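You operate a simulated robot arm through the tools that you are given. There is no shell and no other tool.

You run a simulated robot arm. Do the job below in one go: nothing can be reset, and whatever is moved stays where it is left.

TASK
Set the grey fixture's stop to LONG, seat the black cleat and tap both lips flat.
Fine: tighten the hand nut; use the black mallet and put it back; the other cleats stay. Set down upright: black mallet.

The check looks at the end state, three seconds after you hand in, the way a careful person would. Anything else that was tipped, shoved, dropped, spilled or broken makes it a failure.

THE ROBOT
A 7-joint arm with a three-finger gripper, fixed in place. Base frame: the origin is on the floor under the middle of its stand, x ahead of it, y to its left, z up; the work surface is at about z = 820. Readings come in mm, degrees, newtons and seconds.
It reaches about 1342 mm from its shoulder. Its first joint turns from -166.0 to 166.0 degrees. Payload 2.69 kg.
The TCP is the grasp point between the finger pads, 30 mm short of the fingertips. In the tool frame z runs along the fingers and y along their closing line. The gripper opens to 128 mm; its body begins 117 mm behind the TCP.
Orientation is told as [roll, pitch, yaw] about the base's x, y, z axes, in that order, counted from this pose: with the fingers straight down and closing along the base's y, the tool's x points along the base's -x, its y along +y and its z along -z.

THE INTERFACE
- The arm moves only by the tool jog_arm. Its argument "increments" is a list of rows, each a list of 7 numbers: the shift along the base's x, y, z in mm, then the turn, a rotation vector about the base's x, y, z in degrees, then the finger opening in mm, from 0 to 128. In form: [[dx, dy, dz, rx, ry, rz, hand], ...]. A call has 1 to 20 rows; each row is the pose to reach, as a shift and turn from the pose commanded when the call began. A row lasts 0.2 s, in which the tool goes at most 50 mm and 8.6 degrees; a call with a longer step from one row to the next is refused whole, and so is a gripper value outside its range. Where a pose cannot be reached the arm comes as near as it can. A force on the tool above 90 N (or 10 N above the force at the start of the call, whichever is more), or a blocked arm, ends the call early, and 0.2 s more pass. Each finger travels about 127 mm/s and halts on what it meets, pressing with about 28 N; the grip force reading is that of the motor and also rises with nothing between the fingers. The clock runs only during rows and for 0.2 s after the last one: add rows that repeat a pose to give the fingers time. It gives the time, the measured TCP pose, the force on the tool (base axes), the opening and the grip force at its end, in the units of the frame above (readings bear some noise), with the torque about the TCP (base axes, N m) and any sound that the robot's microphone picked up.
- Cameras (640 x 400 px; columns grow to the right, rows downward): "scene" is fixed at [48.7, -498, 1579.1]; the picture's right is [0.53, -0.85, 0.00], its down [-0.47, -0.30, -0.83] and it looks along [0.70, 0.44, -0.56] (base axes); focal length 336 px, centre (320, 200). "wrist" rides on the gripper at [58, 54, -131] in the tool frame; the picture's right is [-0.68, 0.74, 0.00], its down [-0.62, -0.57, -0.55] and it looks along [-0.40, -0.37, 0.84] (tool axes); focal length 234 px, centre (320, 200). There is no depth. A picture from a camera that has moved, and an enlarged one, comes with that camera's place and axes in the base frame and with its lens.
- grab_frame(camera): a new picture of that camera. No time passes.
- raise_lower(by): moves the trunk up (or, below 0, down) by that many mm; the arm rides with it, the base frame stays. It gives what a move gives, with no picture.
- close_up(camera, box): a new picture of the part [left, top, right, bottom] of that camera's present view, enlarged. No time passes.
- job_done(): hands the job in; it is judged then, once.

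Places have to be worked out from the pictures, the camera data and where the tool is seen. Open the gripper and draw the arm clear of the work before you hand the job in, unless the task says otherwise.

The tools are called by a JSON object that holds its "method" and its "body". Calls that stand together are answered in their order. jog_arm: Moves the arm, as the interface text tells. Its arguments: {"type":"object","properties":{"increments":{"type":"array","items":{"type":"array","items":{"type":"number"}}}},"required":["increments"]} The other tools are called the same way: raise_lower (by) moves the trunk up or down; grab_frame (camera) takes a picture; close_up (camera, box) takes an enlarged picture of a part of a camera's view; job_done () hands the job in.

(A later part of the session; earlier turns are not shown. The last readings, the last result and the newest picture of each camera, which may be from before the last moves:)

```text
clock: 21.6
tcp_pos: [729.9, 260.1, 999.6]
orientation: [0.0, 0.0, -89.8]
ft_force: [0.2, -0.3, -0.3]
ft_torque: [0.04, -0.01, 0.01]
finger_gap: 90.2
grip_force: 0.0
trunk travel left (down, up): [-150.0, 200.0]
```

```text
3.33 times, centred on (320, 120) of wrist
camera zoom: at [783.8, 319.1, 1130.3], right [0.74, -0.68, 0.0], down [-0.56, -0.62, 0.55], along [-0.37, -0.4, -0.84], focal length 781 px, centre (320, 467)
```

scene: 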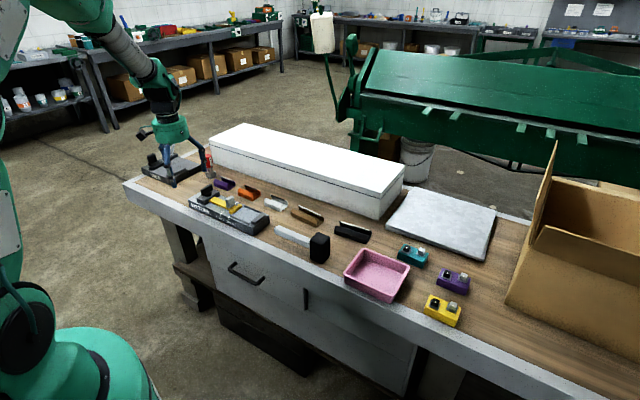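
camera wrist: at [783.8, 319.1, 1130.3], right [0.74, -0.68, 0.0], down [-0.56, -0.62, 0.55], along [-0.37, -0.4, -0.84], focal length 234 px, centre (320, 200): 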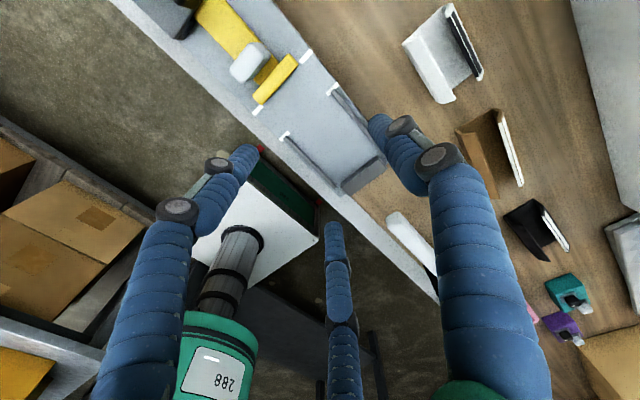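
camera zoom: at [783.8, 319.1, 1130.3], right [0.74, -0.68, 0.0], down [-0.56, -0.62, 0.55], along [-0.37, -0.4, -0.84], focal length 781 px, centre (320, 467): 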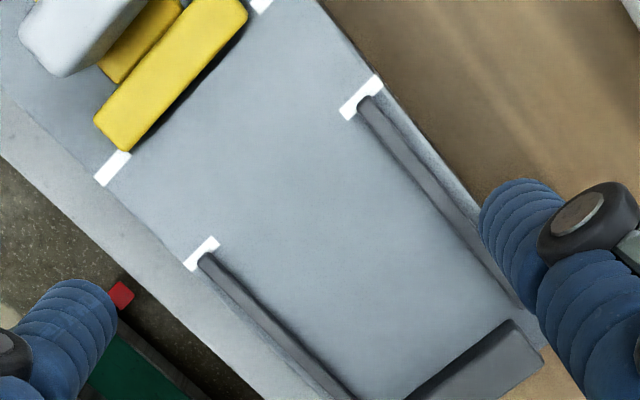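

Pocket: rails' inner faces about x 697–765, end plate face y≈194, stop face y≈323. Now I move over the black cleat to measure it the same way.

{"method": "jog_arm", "body": {"increments": [[15, -42, 0, 0, 0, 0, 90], [31, -84, 0, 0, 0, 0, 90], [46, -126, 0, 0, 0, 0, 90], [61, -168, 0, 0, 0, 0, 90], [77, -210, 0, 0, 0, 0, 90], [92, -252, 0, 0, 0, 0, 90], [107, -294, 0, 0, 0, 0, 90], [122, -336, 0, 0, 0, 0, 90], [138, -379, 0, 0, 0, 0, 90], [138, -379, 0, 0, 0, 0, 90]]}}

{"method": "grab_frame", "body": {"camera": "wrist"}}

{"method": "close_up", "body": {"camera": "wrist", "box": [240, 60, 400, 180]}}

```text
clock: 23.8
tcp_pos: [869.1, -117.3, 1000.7]
orientation: [0.1, 0.0, -90.0]
ft_force: [0.2, -0.5, 0.1]
ft_torque: [0.05, 0.03, 0.02]
finger_gap: 89.9
grip_force: 0.1
trunk travel left (down, up): [-150.0, 200.0]
```

```text
taken
camera wrist: at [923.4, -59.6, 1130.1], right [0.74, -0.68, 0.0], down [-0.56, -0.62, 0.55], along [-0.37, -0.4, -0.84], focal length 234 px, centre (320, 200)
```

wrist: 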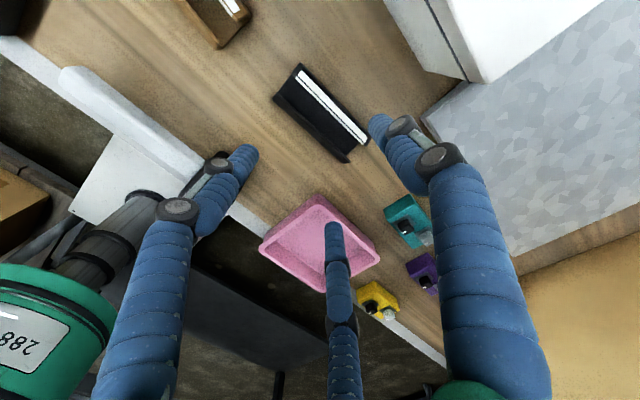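

```text
3.33 times, centred on (320, 120) of wrist
camera zoom: at [923.4, -59.6, 1130.1], right [0.74, -0.68, 0.0], down [-0.56, -0.62, 0.55], along [-0.37, -0.4, -0.84], focal length 781 px, centre (320, 467)
```

zoom: 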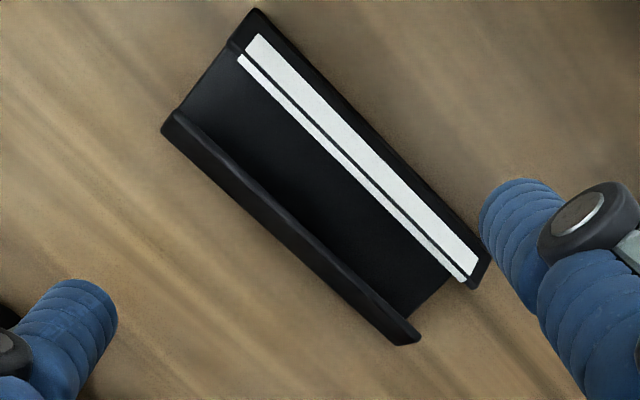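

The cleat is about 120×48 mm, centred near (876,−118), turned about +4.5°, lips leaning inward. I come down around its walls with finger 1 on the +x side.

{"method": "jog_arm", "body": {"increments": [[-3, -1, -35, 0, 0, 4.5, 110], [-5, -1.5, -70, 0, 0, 4.5, 110], [-5, -1.5, -105, 0, 0, 4.5, 110], [-5, -1.5, -125, 0, 0, 4.5, 110], [-5, -1.5, -125, 0, 0, 4.5, 110]]}}

{"method": "grab_frame", "body": {"camera": "wrist"}}

{"method": "close_up", "body": {"camera": "scene", "box": [310, 185, 400, 255]}}

```text
clock: 25.0
tcp_pos: [860.5, -120.0, 874.6]
orientation: [0.1, 0.0, -85.5]
ft_force: [-0.1, -0.3, -0.3]
ft_torque: [0.01, 0.0, 0.0]
finger_gap: 109.8
grip_force: 0.1
trunk travel left (down, up): [-150.0, 200.0]
```

```text
taken
camera wrist: at [910.5, -56.9, 1004.7], right [0.79, -0.62, 0.0], down [-0.52, -0.66, 0.55], along [-0.34, -0.43, -0.84], focal length 234 px, centre (320, 200)
```

wrist: 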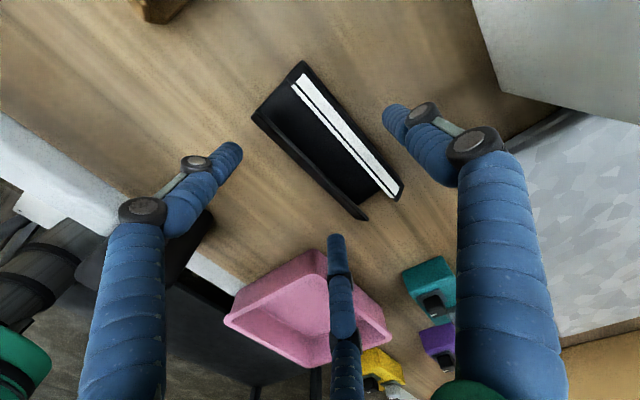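

```text
5.71 times, centred on (355, 220) of scene
camera zoom: at [48.7, -498.0, 1579.1], right [0.53, -0.85, 0.0], down [-0.47, -0.3, -0.83], along [0.7, 0.44, -0.56], focal length 1918 px, centre (120, 86)
```

zoom: 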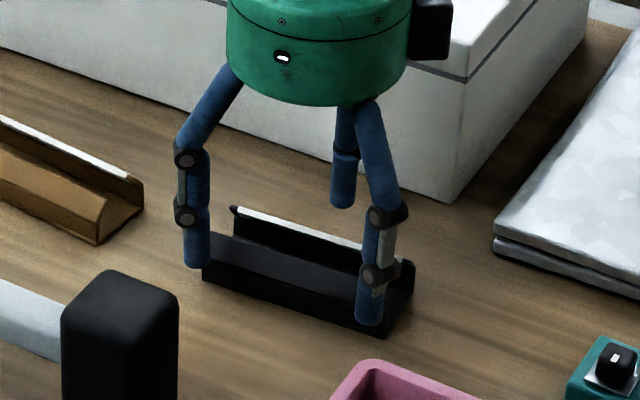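

The cleat centre reads (877,−118.5). I shift +4 mm in x, go down to z≈854 and close slowly on the walls.

{"method": "jog_arm", "body": {"increments": [[2, 0, -10, 0, 0, 0, 110], [4, 0.5, -20, 0, 0, 0, 110], [4, 0.5, -20, 0, 0, 0, 95], [4, 0.5, -20, 0, 0, 0, 84], [4, 0.5, -20, 0, 0, 0, 76], [4, 0.5, -20, 0, 0, 0, 68], [4, 0.5, -20, 0, 0, 0, 60], [4, 0.5, -20, 0, 0, 0, 60]]}}

{"method": "grab_frame", "body": {"camera": "wrist"}}

{"method": "close_up", "body": {"camera": "scene", "box": [310, 195, 390, 250]}}

```text
clock: 26.8
tcp_pos: [865.4, -117.5, 855.8]
orientation: [-0.1, 0.0, -85.5]
ft_force: [0.1, 0.3, 0.7]
ft_torque: [0.01, -0.01, 0.02]
finger_gap: 71.1
grip_force: 27.9
trunk travel left (down, up): [-150.0, 200.0]
```

```text
taken
camera wrist: at [914.6, -56.1, 985.0], right [0.79, -0.62, 0.0], down [-0.52, -0.66, 0.55], along [-0.34, -0.43, -0.84], focal length 234 px, centre (320, 200)
```

wrist: 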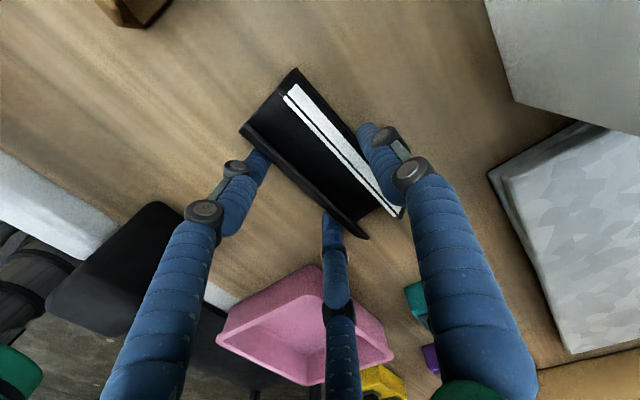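

```text
7.27 times, centred on (350, 222) of scene
camera zoom: at [48.7, -498.0, 1579.1], right [0.53, -0.85, 0.0], down [-0.47, -0.3, -0.83], along [0.7, 0.44, -0.56], focal length 2441 px, centre (102, 36)
```

zoom: 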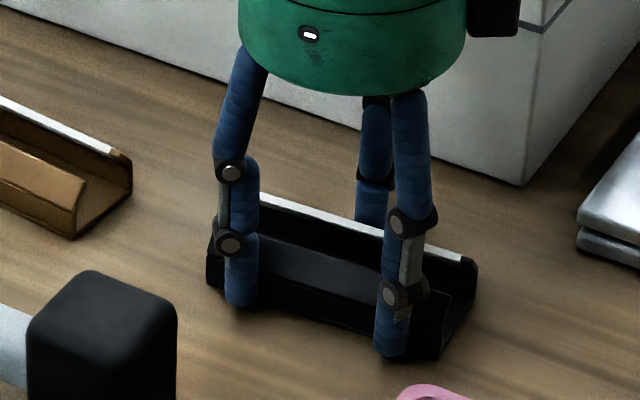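

The grip closed at 71 mm with no side force. I lift 60 mm and check that the cleat comes along level.

{"method": "jog_arm", "body": {"increments": [[0, 0, 10, 0, 0, 0, 60], [0, 0, 25, 0, 0, 0, 60], [0, 0, 45, 0, 0, 0, 60], [0, 0, 70, 0, 0, 0, 60], [0, 0, 90, 0, 0, 0, 60], [0, 0, 90, 0, 0, 0, 60]]}}

{"method": "grab_frame", "body": {"camera": "wrist"}}

{"method": "close_up", "body": {"camera": "scene", "box": [300, 155, 400, 225]}}

```text
clock: 28.2
tcp_pos: [865.4, -116.8, 944.8]
orientation: [0.0, 0.0, -85.5]
ft_force: [-0.4, 0.2, -0.2]
ft_torque: [0.02, -0.03, 0.0]
finger_gap: 71.3
grip_force: 27.4
trunk travel left (down, up): [-150.0, 200.0]
```

```text
taken
camera wrist: at [915.3, -54.3, 1076.1], right [0.79, -0.62, 0.0], down [-0.52, -0.66, 0.55], along [-0.34, -0.43, -0.84], focal length 234 px, centre (320, 200)
```

wrist: 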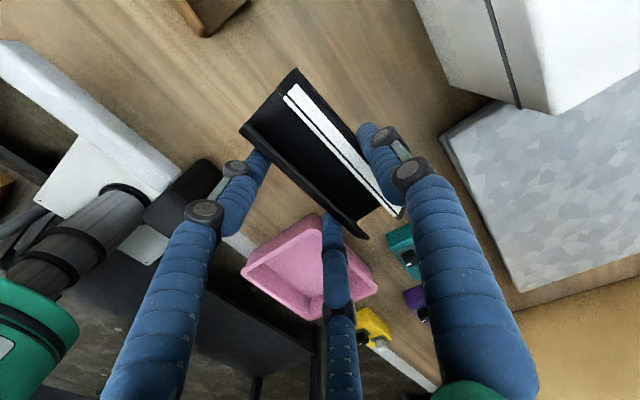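

```text
5.71 times, centred on (350, 190) of scene
camera zoom: at [48.7, -498.0, 1579.1], right [0.53, -0.85, 0.0], down [-0.47, -0.3, -0.83], along [0.7, 0.44, -0.56], focal length 1918 px, centre (149, 257)
```

zoom: 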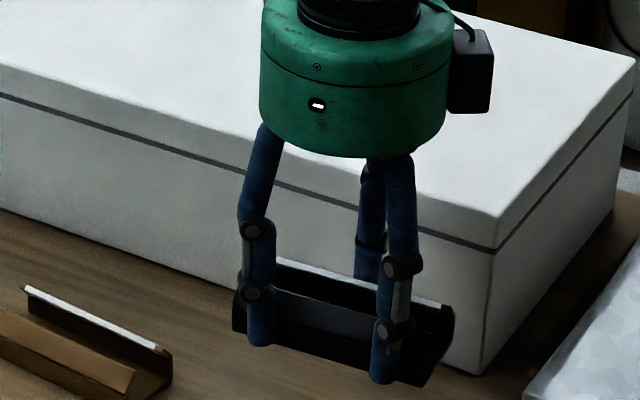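

The cleat is held level. I zoom the wrist view to measure how it sits in the hand before carrying it over.

{"method": "close_up", "body": {"camera": "wrist", "box": [225, 55, 425, 255]}}

{"method": "close_up", "body": {"camera": "wrist", "box": [225, 55, 345, 145]}}

{"method": "close_up", "body": {"camera": "wrist", "box": [320, 160, 440, 250]}}

```text
2.00 times, centred on (325, 155) of wrist
camera zoom: at [915.3, -54.3, 1076.1], right [0.79, -0.62, 0.0], down [-0.52, -0.66, 0.55], along [-0.34, -0.43, -0.84], focal length 468 px, centre (310, 290)
```

zoom: 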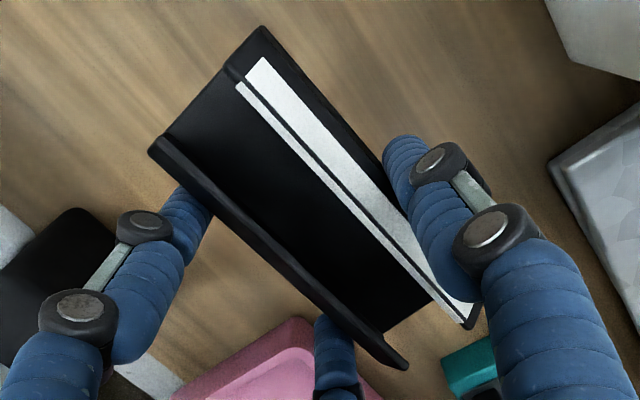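

```text
4.44 times, centred on (285, 100) of wrist
camera zoom: at [915.3, -54.3, 1076.1], right [0.79, -0.62, 0.0], down [-0.52, -0.66, 0.55], along [-0.34, -0.43, -0.84], focal length 1041 px, centre (476, 644)
```

zoom: 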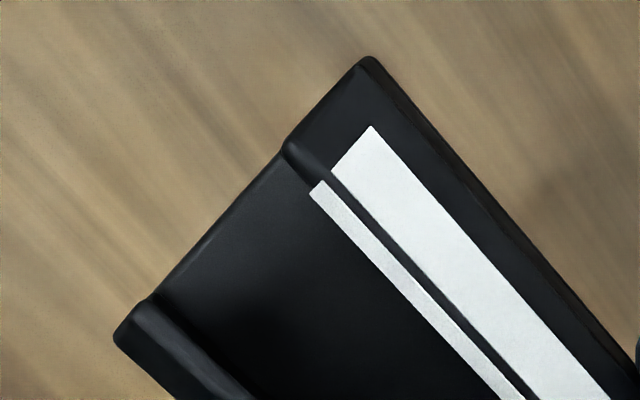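

```text
4.44 times, centred on (380, 205) of wrist
camera zoom: at [915.3, -54.3, 1076.1], right [0.79, -0.62, 0.0], down [-0.52, -0.66, 0.55], along [-0.34, -0.43, -0.84], focal length 1041 px, centre (53, 178)
```

zoom: 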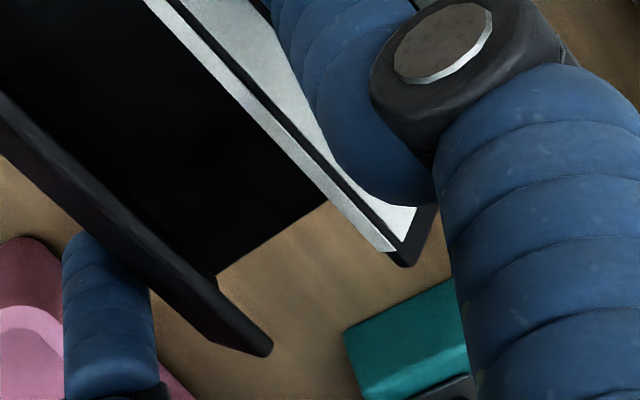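

In the hand the cleat is centred at about +12 mm (tool y), parallel to the tool, 119–120 mm long, ~51 mm wide. I carry it over the pocket at yaw −90, still high.

{"method": "jog_arm", "body": {"increments": [[0, 0, 25, 0, 0, 0, 60], [-16, 41, 25, 0, 0, -0.5, 60], [-32, 83, 25, 0, 0, -1, 60], [-49, 125, 25, 0, 0, -1.5, 60], [-65, 166, 25, 0, 0, -2, 60], [-82, 208, 25, 0, 0, -2.5, 60], [-98, 250, 25, 0, 0, -3, 60], [-114, 291, 25, 0, 0, -3.5, 60], [-131, 333, 25, 0, 0, -4, 60], [-147, 374.5, 15, 0, 0, -4.5, 60], [-147, 374.5, 0, 0, 0, -4.5, 60], [-147, 374.5, 0, 0, 0, -4.5, 60]]}}

{"method": "grab_frame", "body": {"camera": "wrist"}}

{"method": "close_up", "body": {"camera": "scene", "box": [200, 150, 290, 240]}}

```text
clock: 30.8
tcp_pos: [718.6, 257.1, 945.0]
orientation: [0.0, 0.0, -90.0]
ft_force: [0.4, -0.6, -1.2]
ft_torque: [0.03, 0.01, 0.01]
finger_gap: 71.3
grip_force: 27.2
trunk travel left (down, up): [-150.0, 200.0]
```

```text
taken
camera wrist: at [773.0, 315.4, 1075.0], right [0.74, -0.68, 0.0], down [-0.57, -0.62, 0.55], along [-0.37, -0.4, -0.84], focal length 234 px, centre (320, 200)
```

wrist: 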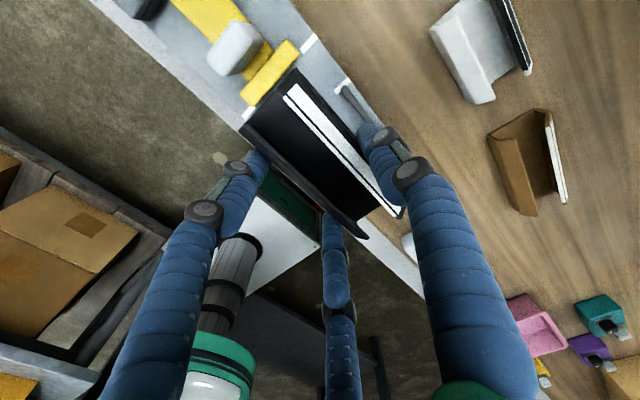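

```text
4.44 times, centred on (245, 195) of scene
camera zoom: at [48.7, -498.0, 1579.1], right [0.53, -0.85, 0.0], down [-0.47, -0.3, -0.83], along [0.7, 0.44, -0.56], focal length 1492 px, centre (653, 222)
```

zoom: 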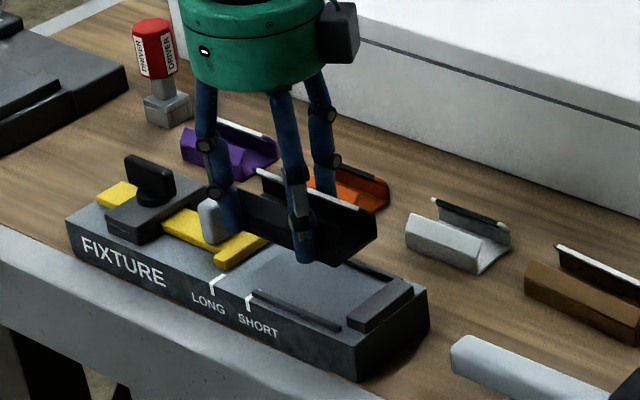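

I lower to just above the pocket (cleat bottom near z≈872) and check alignment from both cameras.

{"method": "jog_arm", "body": {"increments": [[0, 0, -15, 0, 0, 0, 60], [0, 0, -28, 0, 0, 0, 60], [0, 0, -37, 0, 0, 0, 60], [0, 0, -37, 0, 0, 0, 60]]}}

{"method": "close_up", "body": {"camera": "scene", "box": [220, 185, 284, 233]}}

{"method": "close_up", "body": {"camera": "wrist", "box": [225, 40, 425, 240]}}

```text
clock: 31.8
tcp_pos: [718.5, 256.0, 908.7]
orientation: [0.0, 0.0, -90.1]
ft_force: [-0.4, 0.0, -0.1]
ft_torque: [-0.02, 0.01, 0.0]
finger_gap: 71.3
grip_force: 27.8
trunk travel left (down, up): [-150.0, 200.0]
```

```text
8.33 times, centred on (252, 209) of scene
camera zoom: at [48.7, -498.0, 1579.1], right [0.53, -0.85, 0.0], down [-0.47, -0.3, -0.83], along [0.7, 0.44, -0.56], focal length 2797 px, centre (887, 125)
```

zoom: 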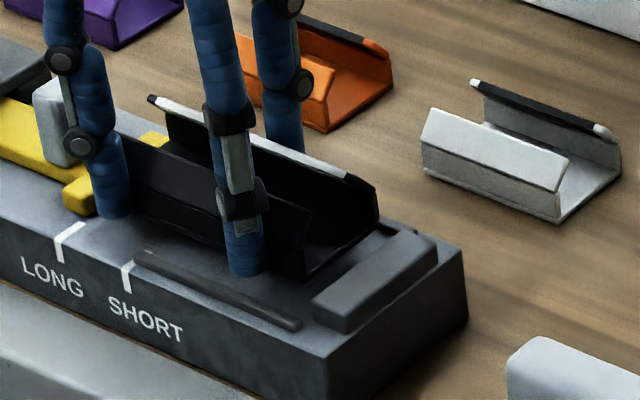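

```text
2.00 times, centred on (325, 140) of wrist
camera zoom: at [772.5, 314.3, 1037.9], right [0.74, -0.68, 0.0], down [-0.57, -0.62, 0.55], along [-0.37, -0.4, -0.84], focal length 468 px, centre (310, 320)
```

zoom: 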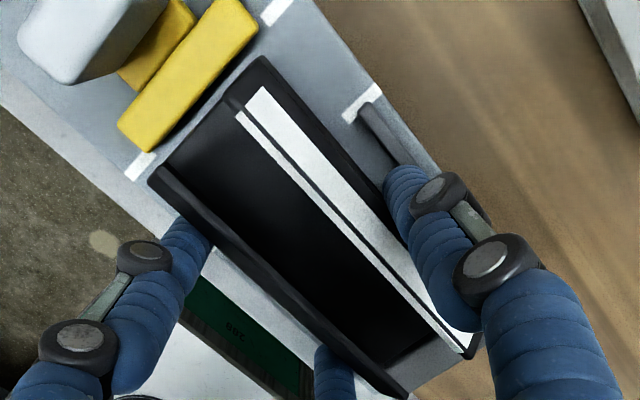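

Alignment looks right: the cleat is centred between the rails, about 4–5 mm from both the stop and the end plate. I lower it gently to contact.

{"method": "jog_arm", "body": {"increments": [[0, 0.5, -6, 0, 0, 0, 60], [0, 0.5, -11, 0, 0, 0, 60], [0, 0.5, -14, 0, 0, 0, 60], [0, 0.5, -16, 0, 0, 0, 60], [0, 0.5, -17.5, 0, 0, 0, 60], [0, 0.5, -17.5, 0, 0, 0, 60]]}}

{"method": "close_up", "body": {"camera": "scene", "box": [220, 185, 284, 233]}}

```text
clock: 33.2
tcp_pos: [718.1, 256.2, 893.4]
orientation: [0.3, 0.1, -90.1]
ft_force: [-6.3, -7.5, 41.4]
ft_torque: [-1.19, 0.53, -0.17]
finger_gap: 71.5
grip_force: 28.4
trunk travel left (down, up): [-150.0, 200.0]
```

```text
8.33 times, centred on (252, 209) of scene
camera zoom: at [48.7, -498.0, 1579.1], right [0.53, -0.85, 0.0], down [-0.47, -0.3, -0.83], along [0.7, 0.44, -0.56], focal length 2797 px, centre (887, 125)
```

zoom: 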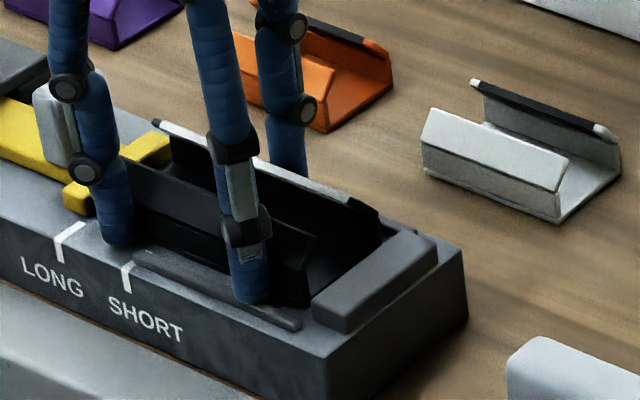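

A fingertip is resting on the near rail (contact at about −13,−29 from the TCP) with the cleat a couple of mm above the floor of the pocket. I ease up 1.5 mm and open slowly so the cleat settles down.

{"method": "jog_arm", "body": {"increments": [[0, 0, 1.5, 0, 0, 0, 60], [0, 0, 1.5, 0, 0, 0, 72], [0, 0, 1.5, 0, 0, 0, 73], [0, 0, 1.5, 0, 0, 0, 75], [0, 0, 2, 0, 0, 0, 80], [0, 0, 2.5, 0, 0, 0, 86], [0, 0, 2.5, 0, 0, 0, 86]]}}

{"method": "close_up", "body": {"camera": "scene", "box": [220, 185, 284, 233]}}

{"method": "close_up", "body": {"camera": "wrist", "box": [225, 40, 425, 240]}}

```text
clock: 34.8
tcp_pos: [716.2, 255.8, 890.9]
orientation: [-0.2, -0.1, -89.9]
ft_force: [-1.1, 0.8, 5.3]
ft_torque: [-0.18, 0.2, -0.15]
finger_gap: 88.0
grip_force: 0.5
trunk travel left (down, up): [-150.0, 200.0]
```

```text
8.33 times, centred on (252, 209) of scene
camera zoom: at [48.7, -498.0, 1579.1], right [0.53, -0.85, 0.0], down [-0.47, -0.3, -0.83], along [0.7, 0.44, -0.56], focal length 2797 px, centre (887, 125)
```

zoom: 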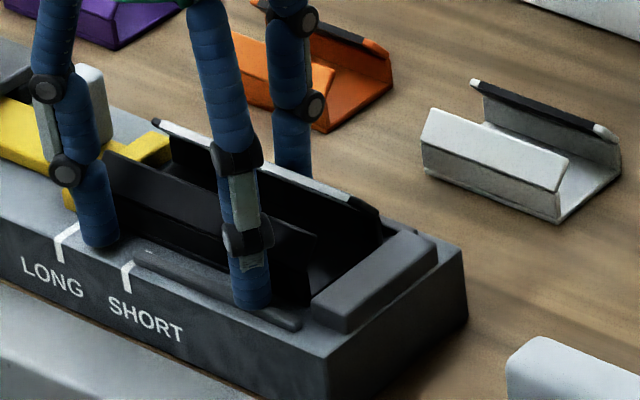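

```text
2.00 times, centred on (325, 140) of wrist
camera zoom: at [772.1, 315.4, 1021.4], right [0.74, -0.68, 0.0], down [-0.56, -0.62, 0.55], along [-0.37, -0.41, -0.83], focal length 468 px, centre (310, 320)
```

zoom: 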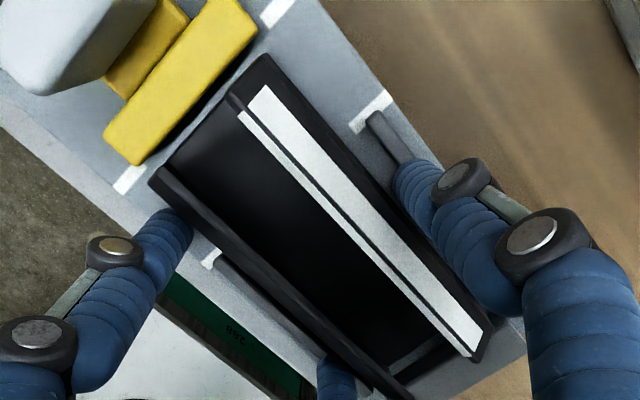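

The cleat has settled in the pocket and the fingers are clear of its walls. I lift straight up to inspect.

{"method": "jog_arm", "body": {"increments": [[0, 0, 8, 0, 0, 0, 88], [0, 0, 25, 0, 0, 0, 90], [0, 0, 60, 0, 0, 0, 90], [0, 0, 105, 0, 0, 0, 90], [0, 0, 105, 0, 0, 0, 90]]}}

{"method": "close_up", "body": {"camera": "scene", "box": [216, 185, 280, 233]}}

{"method": "close_up", "body": {"camera": "wrist", "box": [225, 40, 425, 190]}}

```text
clock: 36.0
tcp_pos: [716.2, 256.5, 996.5]
orientation: [0.0, 0.0, -90.0]
ft_force: [-0.2, 0.7, 0.8]
ft_torque: [0.02, -0.06, 0.01]
finger_gap: 90.3
grip_force: 0.1
trunk travel left (down, up): [-150.0, 200.0]
```

```text
8.33 times, centred on (248, 209) of scene
camera zoom: at [48.7, -498.0, 1579.1], right [0.53, -0.85, 0.0], down [-0.47, -0.3, -0.83], along [0.7, 0.44, -0.56], focal length 2797 px, centre (920, 125)
```

zoom: 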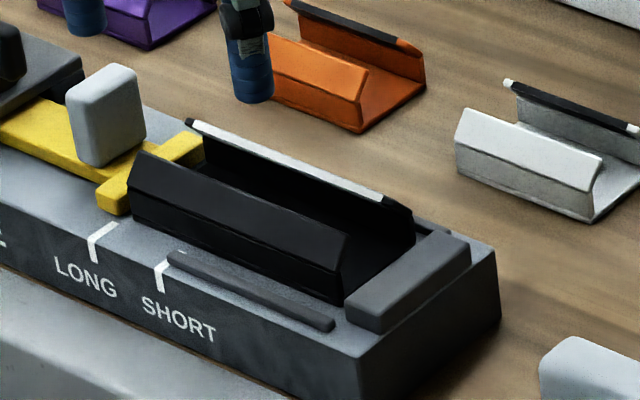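

```text
2.67 times, centred on (325, 115) of wrist
camera zoom: at [770.8, 315.2, 1128.0], right [0.74, -0.68, 0.0], down [-0.57, -0.62, 0.55], along [-0.37, -0.4, -0.84], focal length 624 px, centre (307, 427)
```

zoom: 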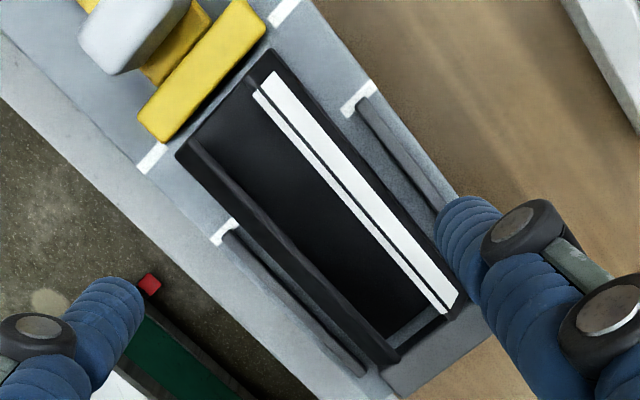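

The black cleat is seated flat, centred at about (731, 258). Now I move over the mallet handle to measure it.

{"method": "jog_arm", "body": {"increments": [[0, -45, 10, 0, 0, 0, 90], [0, -90, 15, 0, 0, 0, 90], [0, -135, 15, 0, 0, 0, 90], [0, -180, 15, 0, 0, 0, 90], [0, -226, 15, 0, 0, 0, 90], [0, -226, 15, 0, 0, 0, 90]]}}

{"method": "grab_frame", "body": {"camera": "wrist"}}

{"method": "close_up", "body": {"camera": "wrist", "box": [210, 40, 430, 200]}}

{"method": "close_up", "body": {"camera": "scene", "box": [268, 215, 340, 269]}}

```text
clock: 37.4
tcp_pos: [718.6, 31.4, 1011.4]
orientation: [0.0, -0.1, -90.1]
ft_force: [-0.3, -1.5, -0.3]
ft_torque: [0.07, 0.03, 0.01]
finger_gap: 90.1
grip_force: 0.0
trunk travel left (down, up): [-150.0, 200.0]
```

```text
taken
camera wrist: at [772.7, 89.0, 1141.7], right [0.74, -0.68, 0.0], down [-0.56, -0.62, 0.55], along [-0.37, -0.4, -0.84], focal length 234 px, centre (320, 200)
```

wrist: 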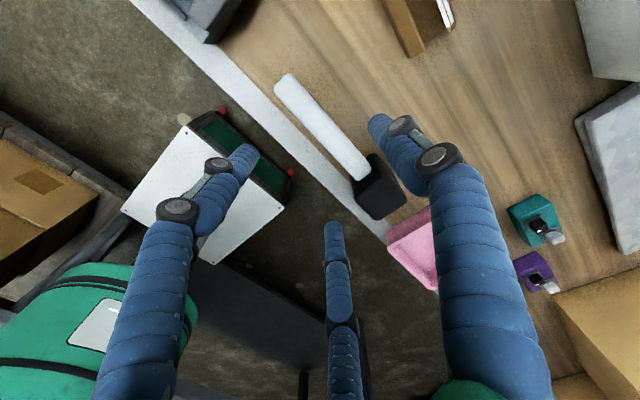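

```text
2.50 times, centred on (320, 120) of wrist
camera zoom: at [772.7, 89.0, 1141.7], right [0.74, -0.68, 0.0], down [-0.56, -0.62, 0.55], along [-0.37, -0.4, -0.84], focal length 585 px, centre (320, 400)
```

zoom: 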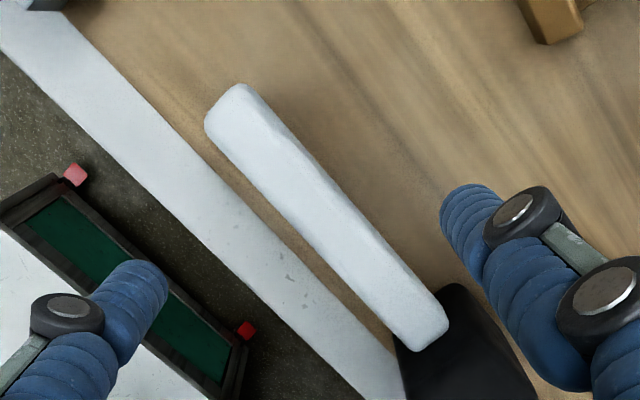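

```text
7.41 times, centred on (304, 242) of scene
camera zoom: at [48.7, -498.0, 1579.1], right [0.53, -0.85, 0.0], down [-0.47, -0.3, -0.83], along [0.7, 0.44, -0.56], focal length 2486 px, centre (438, -111)
```

zoom: 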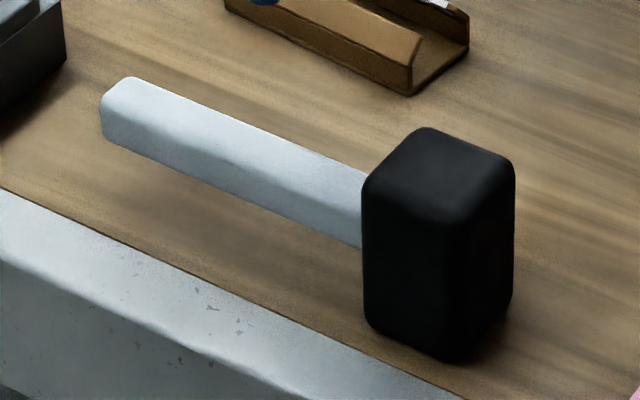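

The handle runs along y at x≈711–737, z≈849–873, from y≈−50 to 95; the head is about 44×44×82 centred at (722,−78). I go down beside the head to grip the handle at y≈0.

{"method": "jog_arm", "body": {"increments": [[-2.5, -31, -10, 0, 0, 0, 64], [-2.5, -31, -50, 0, 0, 0, 64], [-2.5, -31, -90, 0, 0, 0, 64], [-2.5, -31, -110, 0, 0, 0, 64], [-2.5, -31, -110, 0, 0, 0, 64]]}}

{"method": "grab_frame", "body": {"camera": "wrist"}}

{"method": "close_up", "body": {"camera": "scene", "box": [260, 190, 340, 265]}}

```text
clock: 38.6
tcp_pos: [716.0, -0.4, 901.8]
orientation: [0.0, -0.1, -90.1]
ft_force: [-0.1, -0.1, 0.5]
ft_torque: [0.01, -0.02, 0.03]
finger_gap: 63.9
grip_force: 0.1
trunk travel left (down, up): [-150.0, 200.0]
```

```text
taken
camera wrist: at [770.8, 57.5, 1033.2], right [0.74, -0.68, 0.0], down [-0.57, -0.62, 0.55], along [-0.37, -0.4, -0.84], focal length 234 px, centre (320, 200)
```

wrist: 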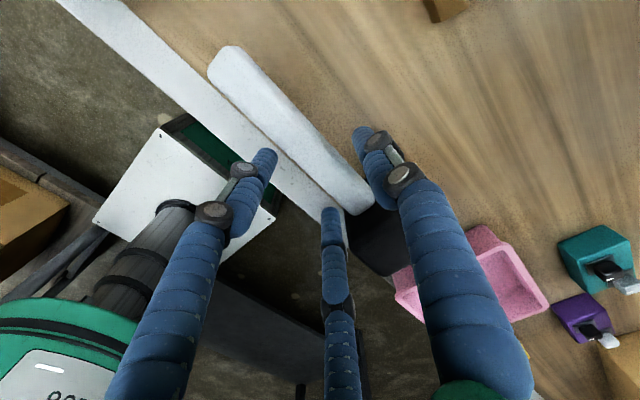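

```text
5.33 times, centred on (300, 228) of scene
camera zoom: at [48.7, -498.0, 1579.1], right [0.53, -0.85, 0.0], down [-0.47, -0.3, -0.83], along [0.7, 0.44, -0.56], focal length 1790 px, centre (427, 53)
```

zoom: 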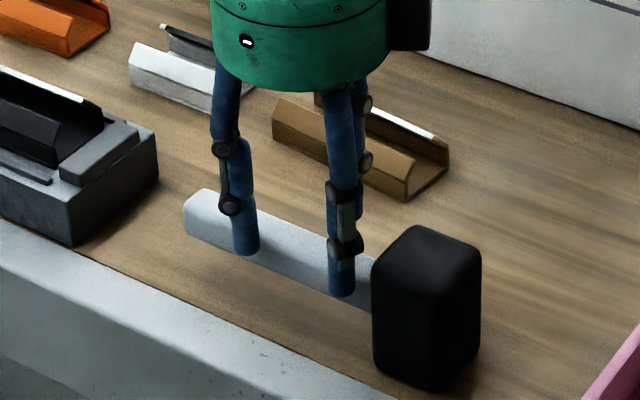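

{"method": "close_up", "body": {"camera": "wrist", "box": [240, 100, 400, 220]}}

```text
3.33 times, centred on (320, 160) of wrist
camera zoom: at [770.8, 57.5, 1033.2], right [0.74, -0.68, 0.0], down [-0.57, -0.62, 0.55], along [-0.37, -0.4, -0.84], focal length 781 px, centre (320, 333)
```

zoom: 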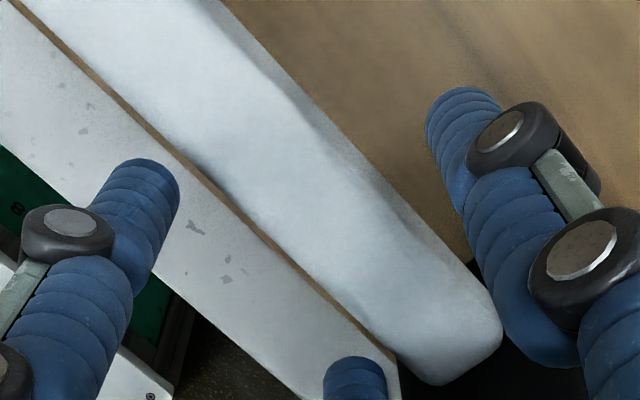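

The handle spans about x 707–737 here, so I shift 3 mm toward −x, go down to its mid-height (z≈861) and close.

{"method": "jog_arm", "body": {"increments": [[-3, 0, -15, 0, 0, 0, 66], [-3, 0, -30, 0, 0, 0, 66], [-3, 0, -41, 0, 0, 0, 66], [-3, 0, -41, 0, 0, 0, 58], [-3, 0, -41, 0, 0, 0, 50], [-3, 0, -41, 0, 0, 0, 42], [-3, 0, -41, 0, 0, 0, 30], [-3, 0, -41, 0, 0, 0, 30]]}}

{"method": "close_up", "body": {"camera": "wrist", "box": [200, 60, 440, 240]}}

{"method": "close_up", "body": {"camera": "scene", "box": [260, 190, 340, 265]}}

```text
clock: 40.4
tcp_pos: [712.4, 0.1, 861.3]
orientation: [-0.1, 0.0, -90.0]
ft_force: [0.6, 0.9, 0.0]
ft_torque: [-0.02, -0.08, 0.13]
finger_gap: 38.4
grip_force: 28.0
trunk travel left (down, up): [-150.0, 200.0]
```

```text
2.22 times, centred on (320, 150) of wrist
camera zoom: at [766.8, 58.4, 992.3], right [0.74, -0.68, 0.0], down [-0.57, -0.62, 0.55], along [-0.37, -0.4, -0.84], focal length 520 px, centre (320, 311)
```

zoom: 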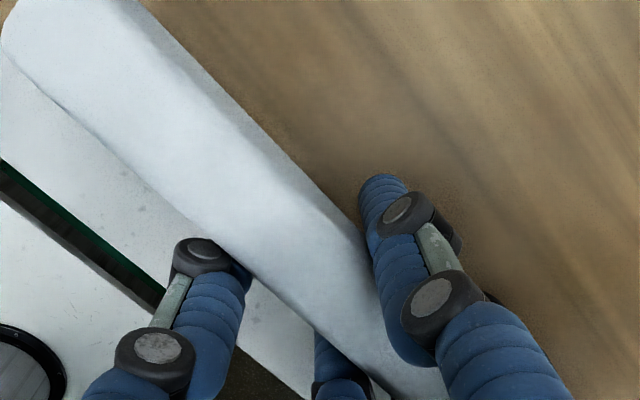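

```text
5.33 times, centred on (300, 228) of scene
camera zoom: at [48.7, -498.0, 1579.1], right [0.53, -0.85, 0.0], down [-0.47, -0.3, -0.83], along [0.7, 0.44, -0.56], focal length 1790 px, centre (427, 53)
```

zoom: 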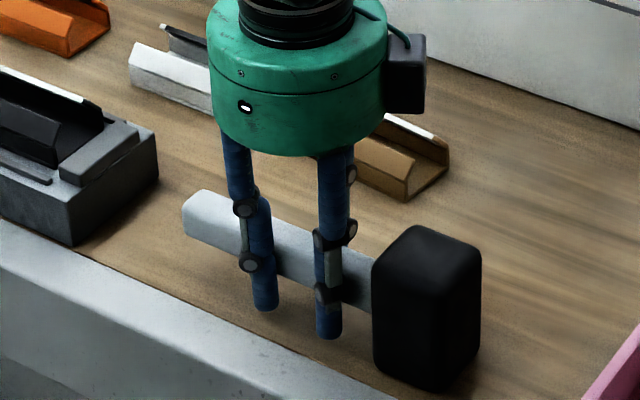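

The handle is gripped (gap 38) without disturbing the mallet. I lift it slowly and check whether the head droops.

{"method": "jog_arm", "body": {"increments": [[0, 0, 5, 0, 0, 0, 30], [0, 0, 15, 0, 0, 0, 30], [0, 0, 30, 0, 0, 0, 30], [0, 0, 50, 0, 0, 0, 30], [0, 0, 70, 0, 0, 0, 30], [0, 0, 90, 0, 0, 0, 30], [0, 0, 90, 0, 0, 0, 30]]}}

{"method": "grab_frame", "body": {"camera": "wrist"}}

{"method": "close_up", "body": {"camera": "scene", "box": [260, 160, 350, 240]}}

```text
clock: 42.0
tcp_pos: [712.3, -0.5, 953.1]
orientation: [-0.1, 0.0, -90.1]
ft_force: [0.5, 0.1, -2.0]
ft_torque: [0.17, 0.0, 0.02]
finger_gap: 38.2
grip_force: 27.8
trunk travel left (down, up): [-150.0, 200.0]
```

```text
taken
camera wrist: at [766.7, 58.0, 1083.1], right [0.74, -0.68, 0.0], down [-0.57, -0.62, 0.55], along [-0.37, -0.4, -0.84], focal length 234 px, centre (320, 200)
```

wrist: 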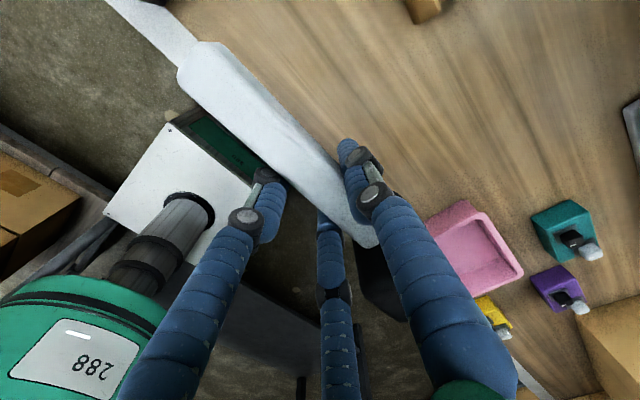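

```text
5.00 times, centred on (305, 200) of scene
camera zoom: at [48.7, -498.0, 1579.1], right [0.53, -0.85, 0.0], down [-0.47, -0.3, -0.83], along [0.7, 0.44, -0.56], focal length 1678 px, centre (395, 200)
```

zoom: 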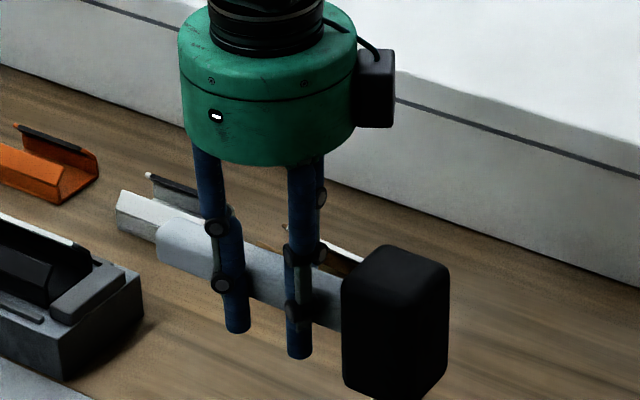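

The mallet is light and hangs level. To keep its handle clear of the tab and nut I turn it so the handle points toward −x, head over the near lip: TCP goes to about (633,250), high up first.

{"method": "jog_arm", "body": {"increments": [[0, 0, 20, 0, 0, 0, 30], [0, 10, 47, 0, 0, 0, 30], [-7, 32, 50, 0, 0, 8.2, 30], [-14, 54, 50, 0, 0, 16.4, 30], [-21, 76, 50, 0, 0, 24.6, 30], [-28, 98, 50, 0, 0, 32.8, 30], [-35, 120, 50, 0, 0, 41, 30], [-42, 142, 50, 0, 0, 49.2, 30], [-49, 164, 50, 0, 0, 57.4, 30], [-56, 186, 50, 0, 0, 65.6, 30], [-63, 208, 50, 0, 0, 73.8, 30], [-70, 229, 50, 0, 0, 82, 30], [-79, 250, 50, 0, 0, 90, 30], [-79, 250, 50, 0, 0, 90, 30]]}}

{"method": "grab_frame", "body": {"camera": "wrist"}}

{"method": "grab_frame", "body": {"camera": "scene"}}

```text
clock: 45.0
tcp_pos: [631.2, 250.1, 1002.8]
orientation: [0.1, 0.0, 0.0]
ft_force: [-0.4, 0.5, -2.4]
ft_torque: [-0.06, 0.18, -0.01]
finger_gap: 37.8
grip_force: 28.3
trunk travel left (down, up): [-150.0, 200.0]
```

```text
taken
camera wrist: at [574.1, 303.7, 1132.4], right [0.67, 0.74, 0.0], down [0.62, -0.56, 0.55], along [0.4, -0.37, -0.84], focal length 234 px, centre (320, 200)
```

wrist: 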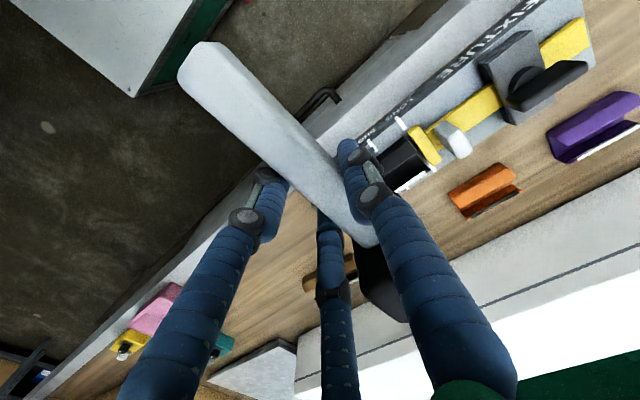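

```text
taken
```

scene: 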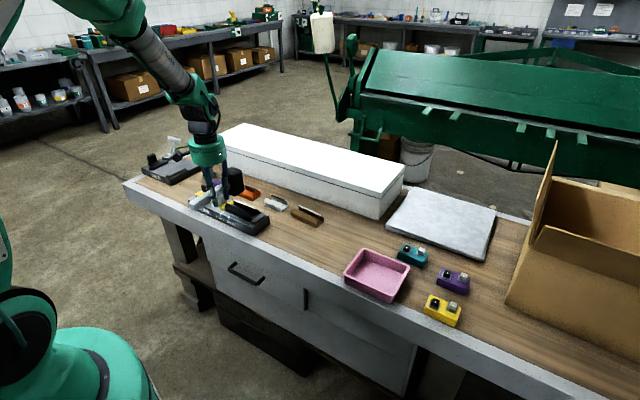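

Now I lower until the head's face is about 18 mm above the lip and check its place from the scene camera.

{"method": "jog_arm", "body": {"increments": [[0, 0, -20, 0, 0, 0, 30], [0, 0, -40, 0, 0, 0, 30], [0, 0, -57, 0, 0, 0, 30], [0, 0, -57, 0, 0, 0, 30]]}}

{"method": "close_up", "body": {"camera": "scene", "box": [205, 165, 285, 235]}}

{"method": "grab_frame", "body": {"camera": "wrist"}}

```text
clock: 46.0
tcp_pos: [633.9, 249.2, 943.5]
orientation: [0.0, 0.0, 0.0]
ft_force: [0.9, 0.3, -3.1]
ft_torque: [-0.05, 0.18, 0.01]
finger_gap: 38.1
grip_force: 27.8
trunk travel left (down, up): [-150.0, 200.0]
```

```text
5.71 times, centred on (245, 200) of scene
camera zoom: at [48.7, -498.0, 1579.1], right [0.53, -0.85, 0.0], down [-0.47, -0.3, -0.83], along [0.7, 0.44, -0.56], focal length 1918 px, centre (749, 200)
```

zoom: 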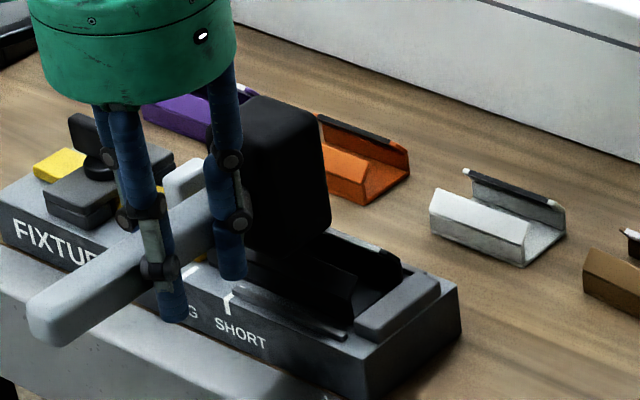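

```text
taken
camera wrist: at [576.0, 303.4, 1073.9], right [0.68, 0.74, 0.0], down [0.62, -0.57, 0.55], along [0.4, -0.37, -0.84], focal length 234 px, centre (320, 200)
```

wrist: 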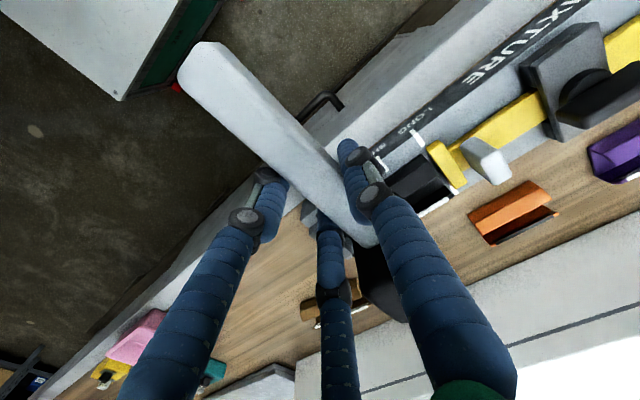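

The head covers the near lip centrally; I shift 5 mm to −x to stay clear of the far lip and give a first light tap, then rise again.

{"method": "jog_arm", "body": {"increments": [[-5, 0, 0, 0, 0, 0, 30], [-5, 0, -8, 0, 0, 0, 30], [-5, 0, -28, 0, 0, 0, 30], [-5, 0, -8, 0, 0, 0, 30], [-5, 0, 20, 0, 0, 0, 30], [-5, 0, 20, 0, 0, 0, 30]]}}

{"method": "close_up", "body": {"camera": "scene", "box": [205, 165, 285, 235]}}

```text
clock: 47.4
tcp_pos: [628.6, 250.7, 964.9]
orientation: [0.0, 0.0, 0.0]
ft_force: [-0.1, -0.1, -3.0]
ft_torque: [0.0, 0.16, -0.02]
finger_gap: 38.3
grip_force: 28.0
trunk travel left (down, up): [-150.0, 200.0]
```

```text
5.71 times, centred on (245, 200) of scene
camera zoom: at [48.7, -498.0, 1579.1], right [0.53, -0.85, 0.0], down [-0.47, -0.3, -0.83], along [0.7, 0.44, -0.56], focal length 1918 px, centre (749, 200)
```

zoom: 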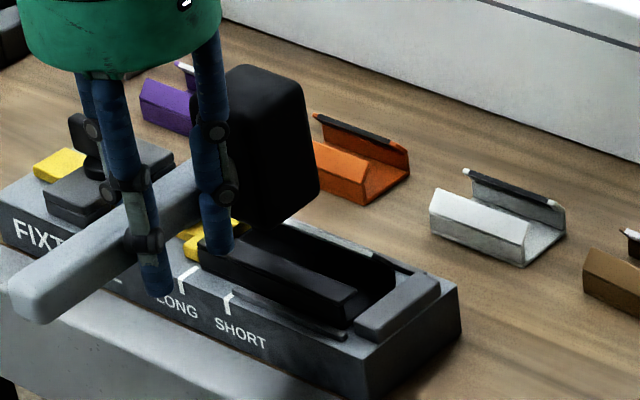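

{"method": "close_up", "body": {"camera": "scene", "box": [226, 192, 274, 228]}}

```text
11.11 times, centred on (250, 210) of scene
camera zoom: at [48.7, -498.0, 1579.1], right [0.53, -0.85, 0.0], down [-0.47, -0.3, -0.83], along [0.7, 0.44, -0.56], focal length 3729 px, centre (1098, 89)
```

zoom: 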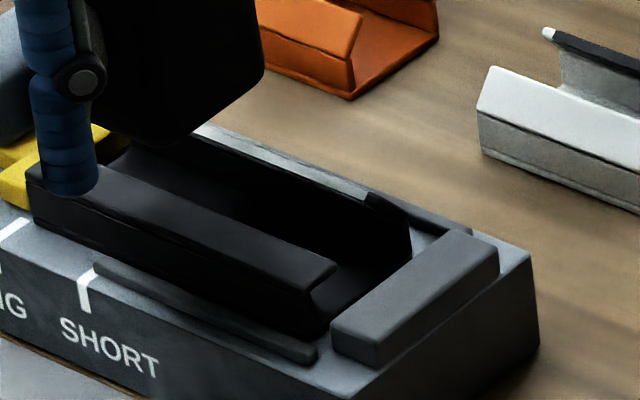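

The near lip has folded down to about flat. I give it one more slightly deeper tap, then lift and look again.

{"method": "jog_arm", "body": {"increments": [[0, 0, -28, 0, 0, 0, 30], [0, 0, -50, 0, 0, 0, 30], [0, 0, -50, 0, 0, 0, 30]]}}

{"method": "close_up", "body": {"camera": "scene", "box": [205, 170, 285, 235]}}

{"method": "jog_arm", "body": {"increments": [[0, 0, -28, 0, 0, 0, 30], [0, 0, 0, 0, 0, 0, 30], [0, 0, 10, 0, 0, 0, 30]]}}

{"method": "close_up", "body": {"camera": "scene", "box": [226, 192, 274, 228]}}

```text
clock: 48.2
tcp_pos: [628.6, 251.5, 917.2]
orientation: [0.2, -0.2, -0.1]
ft_force: [0.3, 0.7, 19.1]
ft_torque: [0.25, -1.36, 0.03]
finger_gap: 38.6
grip_force: 28.3
trunk travel left (down, up): [-150.0, 200.0]
```

```text
6.15 times, centred on (245, 202) of scene
camera zoom: at [48.7, -498.0, 1579.1], right [0.53, -0.85, 0.0], down [-0.47, -0.3, -0.83], along [0.7, 0.44, -0.56], focal length 2065 px, centre (782, 185)
```

zoom: 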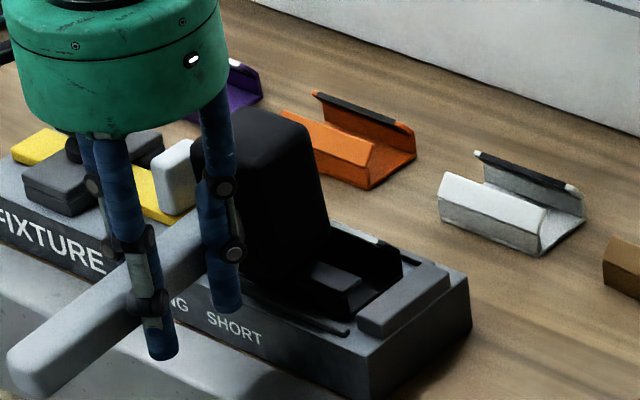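

```text
clock: 49.0
tcp_pos: [626.4, 248.5, 922.5]
orientation: [0.0, 0.1, 0.0]
ft_force: [-1.1, -1.2, -0.7]
ft_torque: [-0.03, 0.11, 0.03]
finger_gap: 38.1
grip_force: 27.8
trunk travel left (down, up): [-150.0, 200.0]
```

```text
11.11 times, centred on (250, 210) of scene
camera zoom: at [48.7, -498.0, 1579.1], right [0.53, -0.85, 0.0], down [-0.47, -0.3, -0.83], along [0.7, 0.44, -0.56], focal length 3729 px, centre (1098, 89)
```

zoom: 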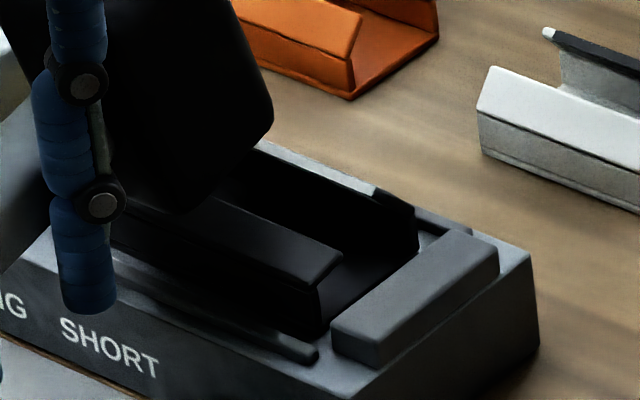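

I made a slip: that second call counted from the pressed pose and pushed lower before rising. I look carefully at the mallet's attitude and the cleat before anything else.

{"method": "close_up", "body": {"camera": "scene", "box": [190, 160, 286, 240]}}

{"method": "grab_frame", "body": {"camera": "wrist"}}

```text
5.00 times, centred on (238, 200) of scene
camera zoom: at [48.7, -498.0, 1579.1], right [0.53, -0.85, 0.0], down [-0.47, -0.3, -0.83], along [0.7, 0.44, -0.56], focal length 1678 px, centre (730, 200)
```

zoom: 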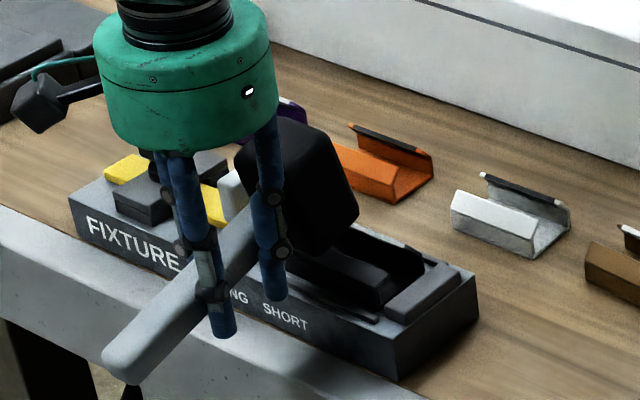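

```text
taken
camera wrist: at [568.8, 303.1, 1053.6], right [0.68, 0.74, 0.0], down [0.62, -0.56, 0.55], along [0.4, -0.37, -0.84], focal length 234 px, centre (320, 200)
```

wrist: 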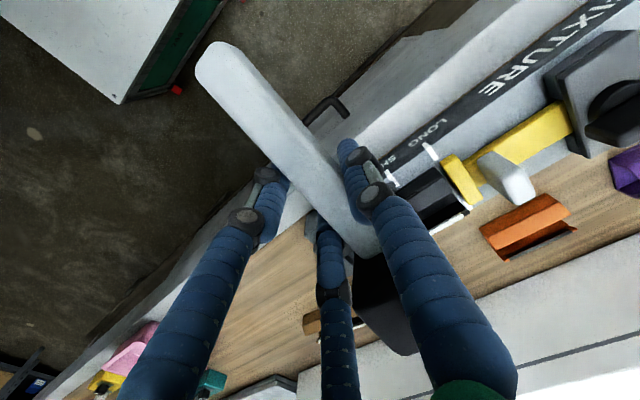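

The mallet has pitched in the grip (head up, handle end down). I zoom to measure the tilt.

{"method": "close_up", "body": {"camera": "scene", "box": [208, 180, 268, 240]}}

{"method": "close_up", "body": {"camera": "wrist", "box": [170, 20, 430, 360]}}

```text
6.67 times, centred on (238, 210) of scene
camera zoom: at [48.7, -498.0, 1579.1], right [0.53, -0.85, 0.0], down [-0.47, -0.3, -0.83], along [0.7, 0.44, -0.56], focal length 2237 px, centre (867, 133)
```

zoom: 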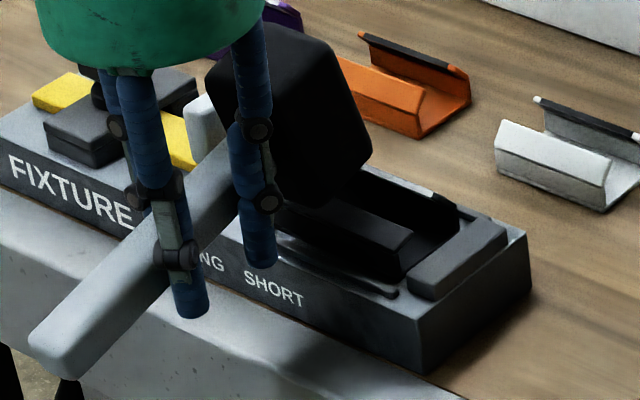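

```text
1.18 times, centred on (300, 190) of wrist
camera zoom: at [568.8, 303.1, 1053.6], right [0.68, 0.74, 0.0], down [0.62, -0.56, 0.55], along [0.4, -0.37, -0.84], focal length 276 px, centre (344, 212)
```

zoom: 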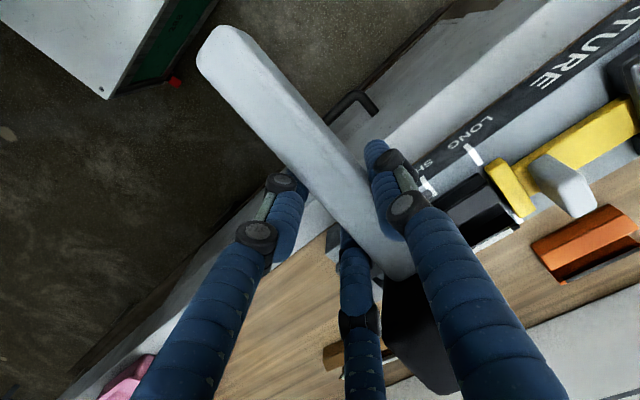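

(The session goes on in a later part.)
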